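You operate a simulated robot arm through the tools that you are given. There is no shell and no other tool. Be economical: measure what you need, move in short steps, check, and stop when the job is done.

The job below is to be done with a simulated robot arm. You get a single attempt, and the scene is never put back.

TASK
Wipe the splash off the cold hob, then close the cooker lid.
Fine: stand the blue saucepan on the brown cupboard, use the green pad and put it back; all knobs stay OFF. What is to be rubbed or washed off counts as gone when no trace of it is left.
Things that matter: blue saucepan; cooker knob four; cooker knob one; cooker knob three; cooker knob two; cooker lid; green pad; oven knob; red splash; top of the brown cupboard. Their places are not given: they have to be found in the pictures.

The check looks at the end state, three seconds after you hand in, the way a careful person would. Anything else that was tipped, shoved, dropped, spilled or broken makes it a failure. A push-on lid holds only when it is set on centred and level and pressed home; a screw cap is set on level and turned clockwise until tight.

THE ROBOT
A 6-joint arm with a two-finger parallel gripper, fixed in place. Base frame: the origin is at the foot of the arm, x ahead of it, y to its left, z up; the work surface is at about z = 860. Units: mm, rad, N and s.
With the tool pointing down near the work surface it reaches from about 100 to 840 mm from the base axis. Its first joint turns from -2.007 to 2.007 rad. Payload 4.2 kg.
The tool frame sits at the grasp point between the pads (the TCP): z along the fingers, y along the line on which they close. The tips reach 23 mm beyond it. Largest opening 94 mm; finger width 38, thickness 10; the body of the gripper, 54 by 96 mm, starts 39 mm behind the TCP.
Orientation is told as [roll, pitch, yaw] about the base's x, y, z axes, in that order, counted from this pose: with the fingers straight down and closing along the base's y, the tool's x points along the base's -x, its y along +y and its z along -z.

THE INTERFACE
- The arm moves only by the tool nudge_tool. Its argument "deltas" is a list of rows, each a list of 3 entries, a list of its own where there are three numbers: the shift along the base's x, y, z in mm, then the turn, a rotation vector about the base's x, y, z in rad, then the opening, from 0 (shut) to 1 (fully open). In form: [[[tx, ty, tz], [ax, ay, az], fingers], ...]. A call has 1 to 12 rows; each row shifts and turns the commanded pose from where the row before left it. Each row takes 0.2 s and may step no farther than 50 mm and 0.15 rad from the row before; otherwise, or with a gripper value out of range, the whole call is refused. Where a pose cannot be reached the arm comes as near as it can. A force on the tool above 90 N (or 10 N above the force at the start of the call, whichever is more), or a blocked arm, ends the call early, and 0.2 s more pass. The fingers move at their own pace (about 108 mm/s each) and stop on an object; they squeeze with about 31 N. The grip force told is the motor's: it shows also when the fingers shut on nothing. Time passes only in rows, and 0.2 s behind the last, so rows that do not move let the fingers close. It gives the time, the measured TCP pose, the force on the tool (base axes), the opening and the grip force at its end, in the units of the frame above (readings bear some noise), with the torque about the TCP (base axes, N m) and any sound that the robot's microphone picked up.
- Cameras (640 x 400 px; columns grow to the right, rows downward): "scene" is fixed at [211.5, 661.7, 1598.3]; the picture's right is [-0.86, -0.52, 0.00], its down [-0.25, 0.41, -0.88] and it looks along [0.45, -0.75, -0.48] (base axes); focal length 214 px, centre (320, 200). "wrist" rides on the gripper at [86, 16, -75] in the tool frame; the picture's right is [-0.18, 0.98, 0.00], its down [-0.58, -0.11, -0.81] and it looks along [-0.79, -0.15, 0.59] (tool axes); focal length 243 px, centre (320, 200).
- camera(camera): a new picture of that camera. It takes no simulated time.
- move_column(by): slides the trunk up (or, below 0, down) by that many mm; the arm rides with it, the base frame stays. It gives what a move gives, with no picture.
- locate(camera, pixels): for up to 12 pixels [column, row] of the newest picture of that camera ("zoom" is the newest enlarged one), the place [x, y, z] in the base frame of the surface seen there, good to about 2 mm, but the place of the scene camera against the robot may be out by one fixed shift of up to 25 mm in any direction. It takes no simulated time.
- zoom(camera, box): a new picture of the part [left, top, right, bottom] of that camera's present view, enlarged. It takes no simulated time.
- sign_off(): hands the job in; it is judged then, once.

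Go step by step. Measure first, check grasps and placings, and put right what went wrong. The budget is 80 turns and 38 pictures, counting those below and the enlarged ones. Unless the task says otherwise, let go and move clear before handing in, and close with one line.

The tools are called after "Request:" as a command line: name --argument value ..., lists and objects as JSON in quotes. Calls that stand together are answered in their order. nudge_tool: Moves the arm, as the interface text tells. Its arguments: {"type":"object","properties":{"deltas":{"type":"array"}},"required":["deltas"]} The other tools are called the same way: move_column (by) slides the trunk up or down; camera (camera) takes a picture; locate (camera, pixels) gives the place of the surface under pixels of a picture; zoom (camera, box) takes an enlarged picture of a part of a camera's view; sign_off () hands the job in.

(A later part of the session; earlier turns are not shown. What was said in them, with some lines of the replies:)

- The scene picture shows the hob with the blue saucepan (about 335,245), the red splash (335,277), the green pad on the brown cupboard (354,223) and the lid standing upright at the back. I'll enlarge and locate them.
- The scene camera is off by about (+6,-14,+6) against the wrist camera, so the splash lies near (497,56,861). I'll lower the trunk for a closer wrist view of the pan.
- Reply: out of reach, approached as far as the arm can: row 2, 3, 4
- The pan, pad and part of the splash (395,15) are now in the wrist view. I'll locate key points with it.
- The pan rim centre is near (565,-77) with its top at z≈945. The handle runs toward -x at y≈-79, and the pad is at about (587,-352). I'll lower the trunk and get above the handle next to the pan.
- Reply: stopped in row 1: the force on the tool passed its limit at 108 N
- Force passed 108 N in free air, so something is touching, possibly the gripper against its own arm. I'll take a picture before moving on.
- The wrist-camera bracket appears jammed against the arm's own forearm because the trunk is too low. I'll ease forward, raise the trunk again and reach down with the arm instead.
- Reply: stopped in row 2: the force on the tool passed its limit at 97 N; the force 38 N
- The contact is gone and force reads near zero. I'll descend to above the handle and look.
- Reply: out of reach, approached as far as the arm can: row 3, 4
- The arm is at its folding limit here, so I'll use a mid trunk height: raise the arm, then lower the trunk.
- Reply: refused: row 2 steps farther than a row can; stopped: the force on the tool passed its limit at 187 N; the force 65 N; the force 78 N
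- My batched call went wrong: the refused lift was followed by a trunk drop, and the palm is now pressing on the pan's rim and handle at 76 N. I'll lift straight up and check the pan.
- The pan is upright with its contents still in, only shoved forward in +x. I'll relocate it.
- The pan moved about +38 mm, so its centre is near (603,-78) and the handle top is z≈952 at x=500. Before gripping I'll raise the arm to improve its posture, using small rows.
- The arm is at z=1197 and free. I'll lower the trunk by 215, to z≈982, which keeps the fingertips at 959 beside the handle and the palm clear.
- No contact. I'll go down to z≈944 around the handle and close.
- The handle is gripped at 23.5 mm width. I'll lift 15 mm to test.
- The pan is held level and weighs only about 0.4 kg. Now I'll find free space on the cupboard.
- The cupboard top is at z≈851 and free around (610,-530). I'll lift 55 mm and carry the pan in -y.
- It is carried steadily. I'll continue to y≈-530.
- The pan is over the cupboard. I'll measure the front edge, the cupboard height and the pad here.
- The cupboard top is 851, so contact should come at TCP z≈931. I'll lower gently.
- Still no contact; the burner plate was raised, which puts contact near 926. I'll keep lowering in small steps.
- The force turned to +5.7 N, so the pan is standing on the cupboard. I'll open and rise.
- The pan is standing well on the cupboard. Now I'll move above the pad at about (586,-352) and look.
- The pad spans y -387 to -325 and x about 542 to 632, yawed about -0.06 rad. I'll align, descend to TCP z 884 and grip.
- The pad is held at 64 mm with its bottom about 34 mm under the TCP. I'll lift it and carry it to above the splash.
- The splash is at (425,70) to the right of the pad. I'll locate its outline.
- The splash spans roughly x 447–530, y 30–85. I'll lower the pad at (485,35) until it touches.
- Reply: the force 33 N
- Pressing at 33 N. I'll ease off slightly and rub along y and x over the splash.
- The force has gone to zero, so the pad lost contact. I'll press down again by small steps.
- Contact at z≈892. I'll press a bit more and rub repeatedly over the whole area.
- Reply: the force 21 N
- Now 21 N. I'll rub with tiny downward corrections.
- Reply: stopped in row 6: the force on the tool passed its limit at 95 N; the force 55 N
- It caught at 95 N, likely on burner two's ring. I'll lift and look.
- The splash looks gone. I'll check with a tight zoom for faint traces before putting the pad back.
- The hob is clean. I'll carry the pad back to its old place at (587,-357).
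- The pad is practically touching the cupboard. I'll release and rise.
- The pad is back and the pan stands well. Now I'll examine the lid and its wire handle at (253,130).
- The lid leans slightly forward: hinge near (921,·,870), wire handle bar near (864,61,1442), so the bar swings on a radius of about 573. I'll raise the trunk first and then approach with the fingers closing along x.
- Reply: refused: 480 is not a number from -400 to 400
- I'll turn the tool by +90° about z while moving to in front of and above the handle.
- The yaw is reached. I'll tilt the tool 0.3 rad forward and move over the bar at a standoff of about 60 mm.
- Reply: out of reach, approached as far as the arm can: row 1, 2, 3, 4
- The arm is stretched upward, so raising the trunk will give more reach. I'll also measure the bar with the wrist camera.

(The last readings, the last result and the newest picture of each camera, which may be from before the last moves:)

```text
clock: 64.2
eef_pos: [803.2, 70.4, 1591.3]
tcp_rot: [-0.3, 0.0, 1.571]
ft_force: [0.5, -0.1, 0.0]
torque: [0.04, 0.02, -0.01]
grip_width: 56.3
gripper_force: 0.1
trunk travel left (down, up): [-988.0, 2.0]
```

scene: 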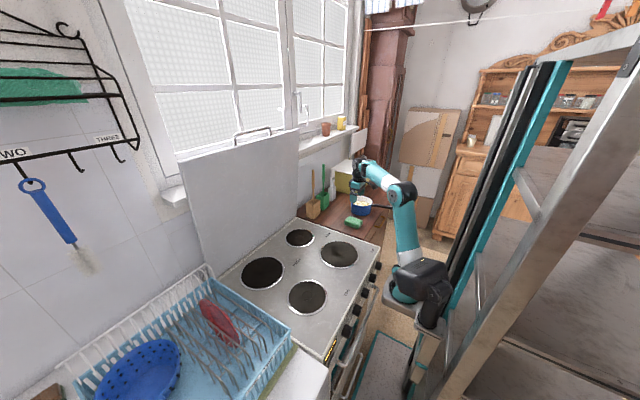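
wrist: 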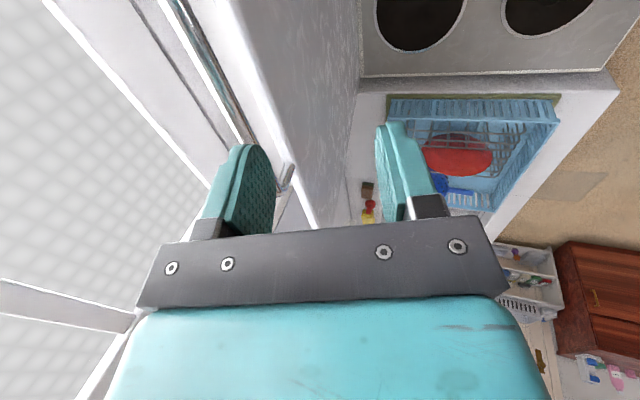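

The bar axis is at about (867, ·, 1440), with y from -30 to 145. I'll move to the standoff point.

Request:
nudge_tool --deltas '[[[0, -10, -45], [0, 0, 0], 0.6], [[15, 0, -40], [0, 0, 0], 0.6], [[30, 0, 0], [0, 0, 0], 0.6], [[0, 0, 0], [0, 0, 0], 0.6]]'

```text
clock: 65.2
eef_pos: [850.1, 59.4, 1505.0]
tcp_rot: [-0.3, 0.001, 1.569]
ft_force: [0.3, 0.1, -0.1]
torque: [0.0, 0.01, 0.04]
grip_width: 56.3
gripper_force: 0.1
trunk travel left (down, up): [-988.0, 2.0]
```

Reached. I'll descend along the tool axis onto the bar.

Request:
nudge_tool --deltas '[[[8, 0, -28], [0, 0, 0], 0.6], [[7, 0, -27], [0, 0, 0], 0.6], [[0, 0, 0], [0, 0, 0], 0.6]]'

Request:
camera --camera "wrist"

```text
clock: 66.0
eef_pos: [861.2, 59.8, 1450.2]
tcp_rot: [-0.297, -0.004, 1.572]
ft_force: [-0.3, 0.4, 0.1]
torque: [0.0, -0.02, 0.0]
grip_width: 56.4
gripper_force: 0.0
out of reach, approached as far as the arm can: row 2
trunk travel left (down, up): [-988.0, 2.0]
```

```text
8 pictures are left
```

wrist: 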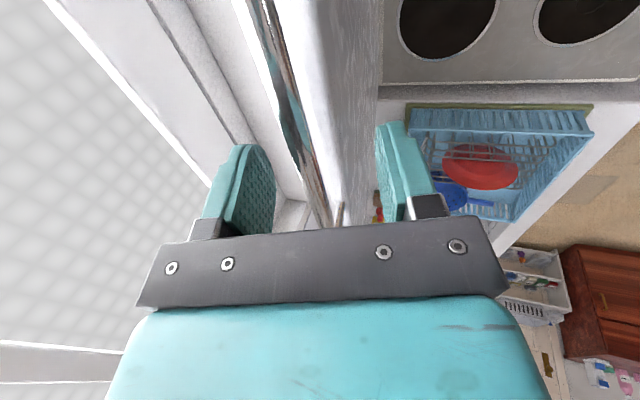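

The bar lies between the fingers (310,160). I'll close on it.

Request:
nudge_tool --deltas '[[[0, 0, 0], [0, 0, 0], 0.3], [[0, 0, 0], [0, 0, 0], 0], [[0, 0, 0], [0, 0, 0], 0], [[0, 0, 0], [0, 0, 0], 0]]'

```text
clock: 67.0
eef_pos: [860.2, 58.8, 1450.8]
tcp_rot: [-0.298, -0.003, 1.572]
ft_force: [0.7, -0.3, 2.9]
torque: [0.09, 0.0, 0.08]
grip_width: 11.4
gripper_force: 45.3
trunk travel left (down, up): [-988.0, 2.0]
```

The bar is gripped at 11.4 mm. I'll pull a small first arc step and watch the force.

Request:
nudge_tool --deltas '[[[-9, 0, -1], [0, 0, 0], 0], [[-10, 0, -1.5], [0, 0, 0], 0], [[0, 0, 0], [0, 0, 0], 0]]'

```text
clock: 67.8
eef_pos: [841.2, 59.1, 1448.7]
tcp_rot: [-0.3, -0.002, 1.572]
ft_force: [0.3, -0.5, 5.8]
torque: [0.15, 0.0, 0.06]
grip_width: 11.4
gripper_force: 44.6
trunk travel left (down, up): [-988.0, 2.0]
```

Little resistance. I'll continue along the arc to about φ=0.4.

Request:
nudge_tool --deltas '[[[-28, 0, -4.5], [0, 0, 0], 0], [[-28, 0, -6.5], [0, 0, 0], 0], [[-27.5, 0, -7.7], [0, 0, 0], 0], [[-27.2, 0, -9.1], [0, 0, 0], 0], [[-26.6, 0, -10.5], [0, 0, 0], 0], [[0, 0, 0], [0, 0, 0], 0]]'

```text
clock: 69.2
eef_pos: [807.9, 79.4, 1450.6]
tcp_rot: [-0.3, 0.004, 1.568]
ft_force: [2.3, -29.7, -10.1]
torque: [-1.02, -0.01, 0.24]
grip_width: 11.8
gripper_force: 45.3
out of reach, approached as far as the arm can: row 1, 2, 3, 4, 5
trunk travel left (down, up): [-988.0, 2.0]
```

The arm hit some limit and drifted 20 mm in y with 30 N of strain. I'll look at its posture.

Request:
camera --camera "scene"

```text
7 pictures are left
```

scene: 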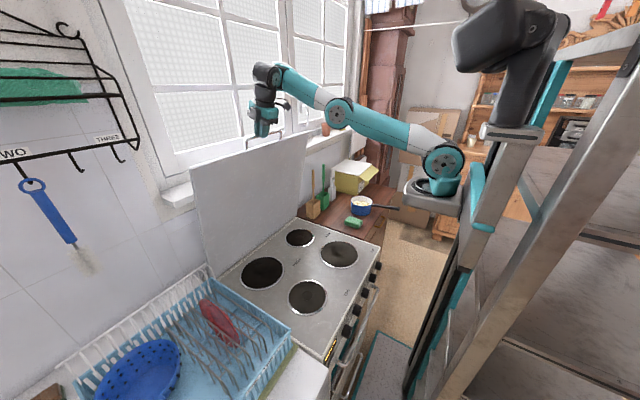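

Request:
locate --camera "scene" --pixels '[[443, 160], [340, 112], [272, 75], [265, 95], [432, 187], [415, 185]]'

Request:
zoom --camera "scene" --box '[220, 40, 480, 230]'

```text
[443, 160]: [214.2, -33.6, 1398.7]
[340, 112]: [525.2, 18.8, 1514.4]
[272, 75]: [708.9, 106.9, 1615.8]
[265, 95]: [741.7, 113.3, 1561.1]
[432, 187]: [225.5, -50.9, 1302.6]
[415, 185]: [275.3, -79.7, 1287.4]
```

```text
2.11 times, centred on (350, 135) of scene
```

zoom: 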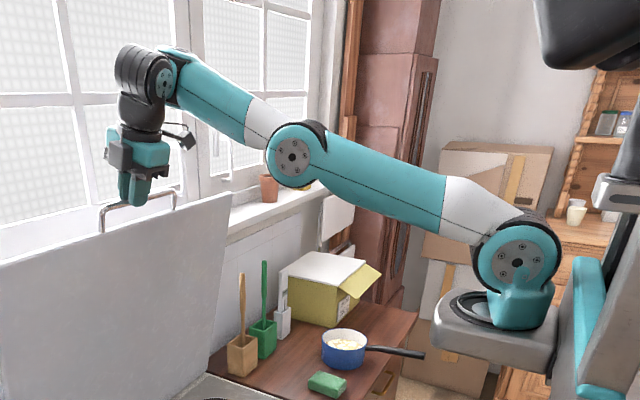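

The elbow has flipped to the elbow-down side (elbow (292,157) lies below the shoulder–wrist line), which is why it is stuck. I'll loosen the grip a little while still caging the bar, to see whether the hinge holds the lid by itself.

Request:
nudge_tool --deltas '[[[0, 0, 0], [0, 0, 0], 0.3], [[0, 0, 0], [0, 0, 0], 0.3], [[0, 0, 0], [0, 0, 0], 0.3]]'

Request:
zoom --camera "wrist" --box '[200, 0, 460, 240]'

```text
clock: 70.0
eef_pos: [807.9, 85.0, 1451.5]
tcp_rot: [-0.3, 0.001, 1.57]
ft_force: [0.3, -0.4, 0.1]
torque: [0.01, -0.02, 0.0]
grip_width: 28.2
gripper_force: 0.0
trunk travel left (down, up): [-988.0, 2.0]
```

```text
1.67 times, centred on (330, 120) of wrist
```

zoom: 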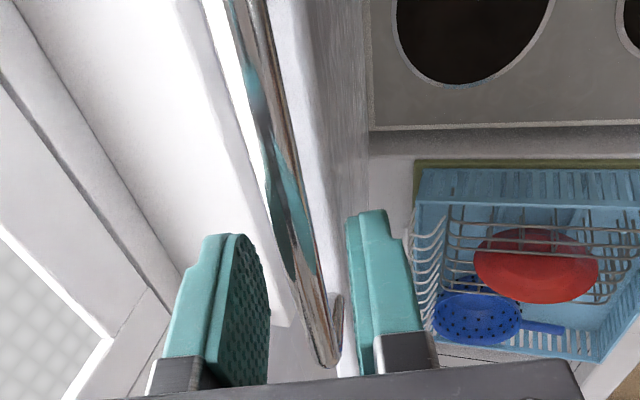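

The bar sits free between the fingers with zero force, so the hinge holds the lid here. I'll measure the bar to refine the angle, then rise off it.

Request:
locate --camera "zoom" --pixels '[[275, 130], [295, 200], [315, 290], [255, 40]]'

Request:
nudge_tool --deltas '[[[0, 0, 0], [0, 0, 0], 0.7], [[-6, 0, 20], [0, 0, 0], 0.7], [[-9, 0, 30], [0, 0, 0], 0.7], [[-10, 0, 30], [0, 0, 0], 0.7], [[0, 0, 0], [0, 0, 0], 0.7]]'

```text
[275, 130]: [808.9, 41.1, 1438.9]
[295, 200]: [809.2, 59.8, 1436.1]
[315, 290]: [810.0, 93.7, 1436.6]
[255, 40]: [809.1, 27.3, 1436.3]
```

```text
clock: 71.2
eef_pos: [781.5, 82.0, 1530.5]
tcp_rot: [-0.3, 0.003, 1.57]
ft_force: [-0.2, -0.6, 0.4]
torque: [-0.01, -0.01, -0.03]
grip_width: 65.6
gripper_force: 0.0
trunk travel left (down, up): [-988.0, 2.0]
```

The bar axis is now at (810,1435) and the tool is clear of it. I'll try to recover the elbow-up posture by stretching up, then retracting toward the starting pose.

Request:
nudge_tool --deltas '[[[0, 0, 45], [0, 0, 0], 0.7], [[20, 0, 40], [0, 0, 0], 0.7], [[20, 0, 40], [0, 0, 0], 0.7], [[-20, 0, 0], [0, 0, 0], 0.7], [[-45, -10, 0], [0, 0, 0], 0.7], [[-45, -10, -10], [0, 0, 0], 0.7], [[-45, -10, -10], [0, 0, 0], 0.7], [[-45, -10, -10], [0, 0, 0], 0.7], [[0, 0, 0], [0, 0, 0], 0.7]]'

```text
clock: 73.2
eef_pos: [628.5, 61.7, 1644.9]
tcp_rot: [-0.298, 0.0, 1.571]
ft_force: [-0.4, -0.2, 0.2]
torque: [0.0, -0.04, 0.01]
grip_width: 65.9
gripper_force: 0.2
out of reach, approached as far as the arm can: row 2, 3, 6, 7, 8
trunk travel left (down, up): [-988.0, 2.0]
```

Still limited. I'll test whether the tilt is what limits it: set the tool upright here and retract.

Request:
nudge_tool --deltas '[[[0, 0, 0], [0, 0.15, 0], 0.7], [[0, 0, 0], [0, 0.15, 0], 0.7], [[-30, 0, 0], [0, 0, 0], 0.7], [[-30, 0, 0], [0, 0, 0], 0.7], [[0, 0, 0], [0, 0, 0], 0.7]]'

Request:
zoom --camera "scene" --box '[260, 0, 500, 220]'

```text
clock: 74.4
eef_pos: [568.6, 61.2, 1644.4]
tcp_rot: [0.001, 0.001, 1.572]
ft_force: [-1.7, 0.2, 0.5]
torque: [0.0, -0.05, 0.01]
grip_width: 65.7
gripper_force: 0.1
trunk travel left (down, up): [-988.0, 2.0]
```

```text
1.82 times, centred on (380, 110) of scene
```

zoom: 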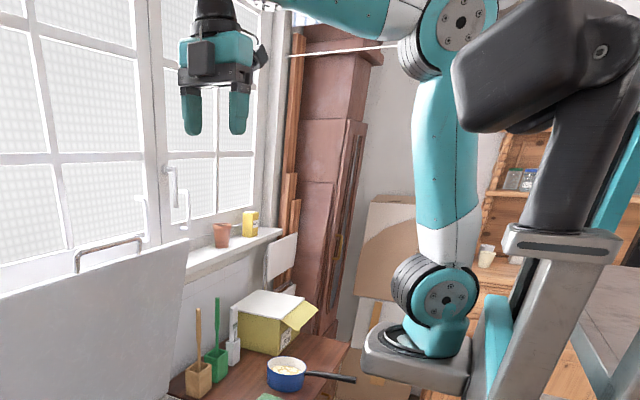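

The arm is elbow-up again. I'll approach the bar again, tilted 0.5 rad forward so the arm stays bent.

Request:
nudge_tool --deltas '[[[10, 0, -40], [0, -0.1, 0], 0.6], [[25, 0, -40], [0, -0.1, 0], 0.6], [[35, 0, -30], [0, -0.1, 0], 0.6], [[40, 0, -20], [0, -0.1, 0], 0.6], [[40, -2, -10], [0, -0.1, 0], 0.6], [[40, 0, -5], [0, 0, 0], 0.6], [[18, 0, -3], [0, 0, 0], 0.6], [[0, 0, 0], [0, 0, 0], 0.6]]'

```text
clock: 76.2
eef_pos: [810.4, 81.2, 1582.2]
tcp_rot: [-0.498, -0.003, 1.572]
ft_force: [-0.4, 0.1, -0.1]
torque: [0.01, -0.04, -0.01]
grip_width: 56.6
gripper_force: 0.1
out of reach, approached as far as the arm can: row 1, 2, 3, 4, 7
trunk travel left (down, up): [-988.0, 2.0]
```

Forward tilt at this yaw seems to be what flips the arm. I'll return to an upright tool and try to reach above the bar without tilt.

Request:
nudge_tool --deltas '[[[-40, -10, 0], [0, 0.15, 0], 0.8], [[-40, -10, 0], [0, 0.15, 0], 0.8], [[-30, 0, -20], [0, 0.15, 0], 0.8], [[-10, 0, -30], [0, 0.05, 0], 0.8], [[25, 0, -30], [0, 0, 0], 0.8], [[40, 0, -10], [0, 0, 0], 0.8], [[35, 0, 0], [0, 0, 0], 0.8], [[0, 0, 0], [0, 0, 0], 0.8]]'

```text
clock: 78.0
eef_pos: [789.9, 62.3, 1492.2]
tcp_rot: [0.003, 0.0, 1.57]
ft_force: [-0.4, 0.2, 0.2]
torque: [-0.01, 0.06, 0.03]
grip_width: 75.3
gripper_force: 0.1
trunk travel left (down, up): [-988.0, 2.0]
```

Upright works and everything is reachable. I'll move over the bar and descend around it.

Request:
nudge_tool --deltas '[[[17, -2, -5], [0, 0, 0], 0.8], [[0, 0, -20], [0, 0, 0], 0.8], [[0, 0, -23], [0, 0, 0], 0.8], [[0, 0, 0], [0, 0, 0], 0.3], [[0, 0, 0], [0, 0, 0], 0], [[0, 0, 0], [0, 0, 0], 0], [[0, 0, 0], [0, 0, 0], 0]]'

```text
clock: 79.6
eef_pos: [807.6, 58.2, 1443.7]
tcp_rot: [-0.002, -0.001, 1.571]
ft_force: [1.6, -0.1, -3.1]
torque: [0.18, -0.02, 0.08]
grip_width: 11.8
gripper_force: 44.8
trunk travel left (down, up): [-988.0, 2.0]
```

The bar is gripped. I'll pull along the arc to φ≈0.4.

Request:
nudge_tool --deltas '[[[-20, 0, -4.7], [0, 0, 0], 0], [[-27.5, 0, -7.8], [0, 0, 0], 0], [[-27.2, 0, -9.1], [0, 0, 0], 0], [[-26.6, 0, -10.5], [0, 0, 0], 0], [[0, 0, 0], [0, 0, 0], 0]]'

```text
clock: 80.8
eef_pos: [706.7, 58.3, 1412.6]
tcp_rot: [0.0, 0.003, 1.568]
ft_force: [0.0, -4.1, -2.8]
torque: [-0.42, -0.05, 0.21]
grip_width: 11.6
gripper_force: 45.0
trunk travel left (down, up): [-988.0, 2.0]
```

Forces stay small, so the hinge holds the lid. I'll go on to φ≈0.7.

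Request:
nudge_tool --deltas '[[[-26.1, 0, -11.8], [0, 0, 0], 0], [[-25.5, 0, -13.1], [0, 0, 0], 0], [[-24.8, 0, -14.4], [0, 0, 0], 0], [[-24, 0, -15.6], [0, 0, 0], 0], [[-23.3, 0, -16.7], [0, 0, 0], 0], [[-22.3, 0, -17.9], [0, 0, 0], 0], [[0, 0, 0], [0, 0, 0], 0]]'

```text
clock: 82.4
eef_pos: [559.5, 57.9, 1322.0]
tcp_rot: [-0.002, 0.002, 1.569]
ft_force: [-2.5, -5.6, 1.7]
torque: [-0.38, 0.03, 0.19]
grip_width: 11.6
gripper_force: 45.2
trunk travel left (down, up): [-988.0, 2.0]
```

Smooth. I'll loosen the grip but keep the bar caged, to test if the hinge holds at this angle.

Request:
nudge_tool --deltas '[[[-20, 0, -19.2], [0, 0, 0], 0], [[0, 0, 0], [0, 0, 0], 0], [[0, 0, 0], [0, 0, 0], 0.25], [[0, 0, 0], [0, 0, 0], 0.25], [[0, 0, 0], [0, 0, 0], 0.25]]'

Request:
camera --camera "scene"

```text
clock: 83.6
eef_pos: [539.3, 60.3, 1303.7]
tcp_rot: [0.002, -0.001, 1.571]
ft_force: [0.4, -1.3, -0.5]
torque: [0.03, 0.01, 0.03]
grip_width: 23.6
gripper_force: 0.1
trunk travel left (down, up): [-988.0, 2.0]
```

```text
3 pictures are left
```

scene: 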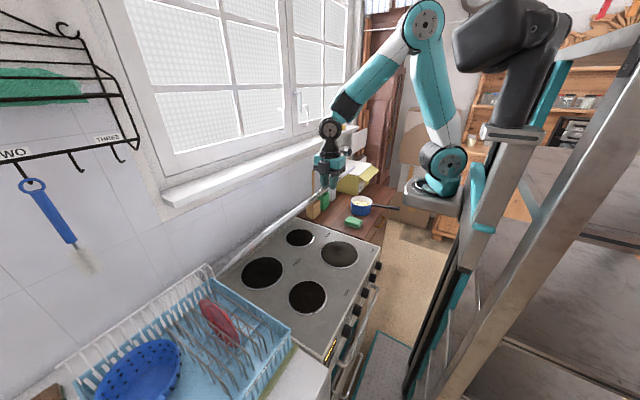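

The hinge holds the lid at φ≈0.75 with zero force. I'll let go and place the shut fingers above the lid's back face at about x=620, to push it down from there.

Request:
nudge_tool --deltas '[[[0, 0, 0], [0, 0, 0], 0.7], [[0, 0, 25], [0, 0, 0], 0.7], [[0, 0, 35], [0, 0, 0], 0.7], [[30, 0, 0], [0, 0, 0], 0.3], [[40, 0, 0], [0, 0, 0], 0], [[10, 0, 0], [0, 0, 0], 0], [[0, 0, 0], [0, 0, 0], 0]]'

```text
clock: 85.2
eef_pos: [619.1, 59.3, 1363.1]
tcp_rot: [-0.001, 0.001, 1.569]
ft_force: [0.3, -0.7, 0.7]
torque: [0.05, 0.03, 0.01]
grip_width: 0.0
gripper_force: 30.9
trunk travel left (down, up): [-988.0, 2.0]
```

Clear. I'll lower with the trunk by 150; contact is expected at about TCP z 1250.

Request:
move_column --by -150

```text
clock: 87.0
eef_pos: [619.3, 59.2, 1213.0]
tcp_rot: [0.0, 0.003, 1.571]
ft_force: [0.3, -0.3, 0.0]
torque: [0.01, -0.01, 0.02]
grip_width: 0.1
gripper_force: 30.8
trunk travel left (down, up): [-838.0, 152.0]
```

Request:
move_column --by -60

```text
clock: 88.0
eef_pos: [619.5, 59.1, 1154.0]
tcp_rot: [0.0, 0.001, 1.571]
ft_force: [-0.2, -0.3, -0.3]
torque: [-0.03, -0.01, 0.02]
grip_width: 0.0
gripper_force: 30.8
trunk travel left (down, up): [-778.0, 212.0]
```

There is still no contact force, so I need to see where the lid is.

Request:
zoom --camera "scene" --box '[180, 100, 480, 390]'

```text
1.38 times, centred on (330, 245) of scene
```

zoom: 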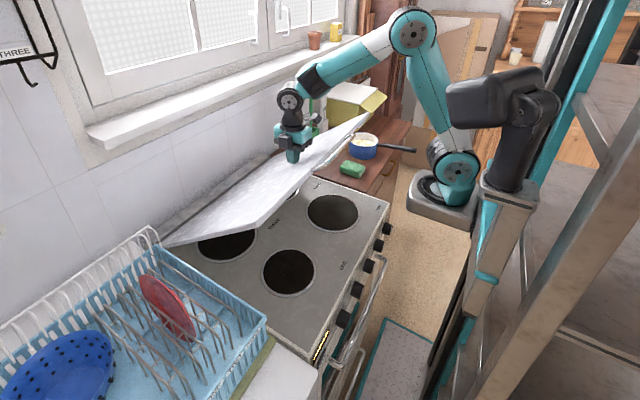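

The lid is following under the fingers and is now at about φ≈0.9 without falling. I'll keep lowering.

Request:
move_column --by -120

```text
clock: 89.5
eef_pos: [619.6, 59.9, 1032.4]
tcp_rot: [-0.001, 0.002, 1.57]
ft_force: [-0.2, 0.0, 0.1]
torque: [0.01, -0.02, -0.01]
grip_width: 0.1
gripper_force: 30.6
trunk travel left (down, up): [-658.0, 332.0]
```

Request:
move_column --by -80

```text
clock: 90.6
eef_pos: [619.6, 59.3, 952.6]
tcp_rot: [0.0, 0.001, 1.57]
ft_force: [0.0, -0.4, 0.6]
torque: [-0.02, -0.03, 0.01]
grip_width: 0.1
gripper_force: 31.1
trunk travel left (down, up): [-578.0, 412.0]
```

Request:
nudge_tool --deltas '[[[0, 0, -8], [0, 0, 0], 0], [[0, 0, -8], [0, 0, 0], 0], [[0, 0, -6], [0, 0, 0], 0], [[0, 0, -5], [0, 0, 0], 0], [[0, 0, 0], [0, 0, 0], 0]]'

```text
clock: 91.8
eef_pos: [619.7, 59.1, 926.5]
tcp_rot: [0.0, 0.001, 1.573]
ft_force: [-0.1, 0.1, -0.1]
torque: [0.04, 0.01, 0.01]
grip_width: 0.0
gripper_force: 31.0
trunk travel left (down, up): [-578.0, 412.0]
```

Request:
nudge_tool --deltas '[[[0, 0, -6], [0, 0, 0], 0], [[0, 0, -5], [0, 0, 0], 0], [[0, 0, -4], [0, 0, 0], 0], [[0, 0, -3], [0, 0, 0], 0], [[0, 0, 0], [0, 0, 0], 0]]'

```text
clock: 93.0
eef_pos: [618.3, 59.3, 911.5]
tcp_rot: [-0.005, -0.001, 1.569]
ft_force: [-6.4, -3.9, 36.4]
torque: [-0.32, 0.27, 0.22]
grip_width: 0.1
gripper_force: 31.0
trunk travel left (down, up): [-578.0, 412.0]
5 turns are left
```

36 N at z 911 means the lid is pressed home. I'll rise clear and check.

Request:
nudge_tool --deltas '[[[0, 0, 20], [0, 0, 0], 0], [[0, 0, 45], [0, 0, 0], 0], [[0, 0, 45], [0, 0, 0], 0.3], [[0, 0, 45], [0, 0, 0], 0.3], [[0, 0, 0], [0, 0, 0], 0.3]]'

Request:
zoom --camera "scene" --box '[180, 130, 460, 390]'

```text
clock: 94.2
eef_pos: [618.6, 58.3, 1063.2]
tcp_rot: [0.002, 0.001, 1.571]
ft_force: [-0.6, 0.0, -0.7]
torque: [0.0, 0.01, -0.02]
grip_width: 28.2
gripper_force: 0.1
trunk travel left (down, up): [-578.0, 412.0]
```

```text
1.54 times, centred on (320, 260) of scene
4 turns are left
```

zoom: 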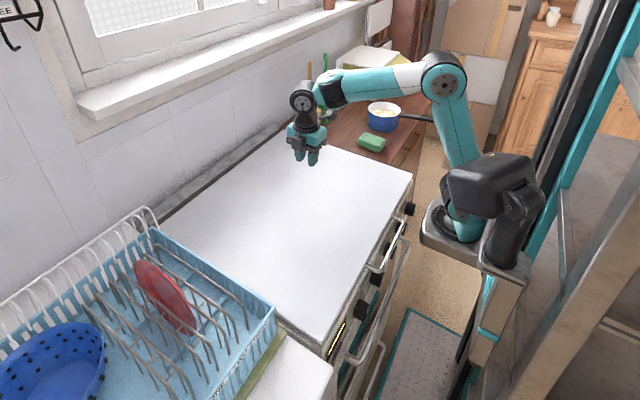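

The lid lies flat and closed. The pan and pad stand on the cupboard, the knobs were not touched, and the gripper is clear, so I'm handing in.

Request:
sign_off

```text
The job is handed in.
```

The splash is wiped off the hob, the blue saucepan stands on the brown cupboard, the green pad is back where it was, and the cooker lid is closed; I never touched the knobs. Early on the gripper pressed on the pan and shoved it about 38 mm along the hob, but it stayed upright and nothing spilled.
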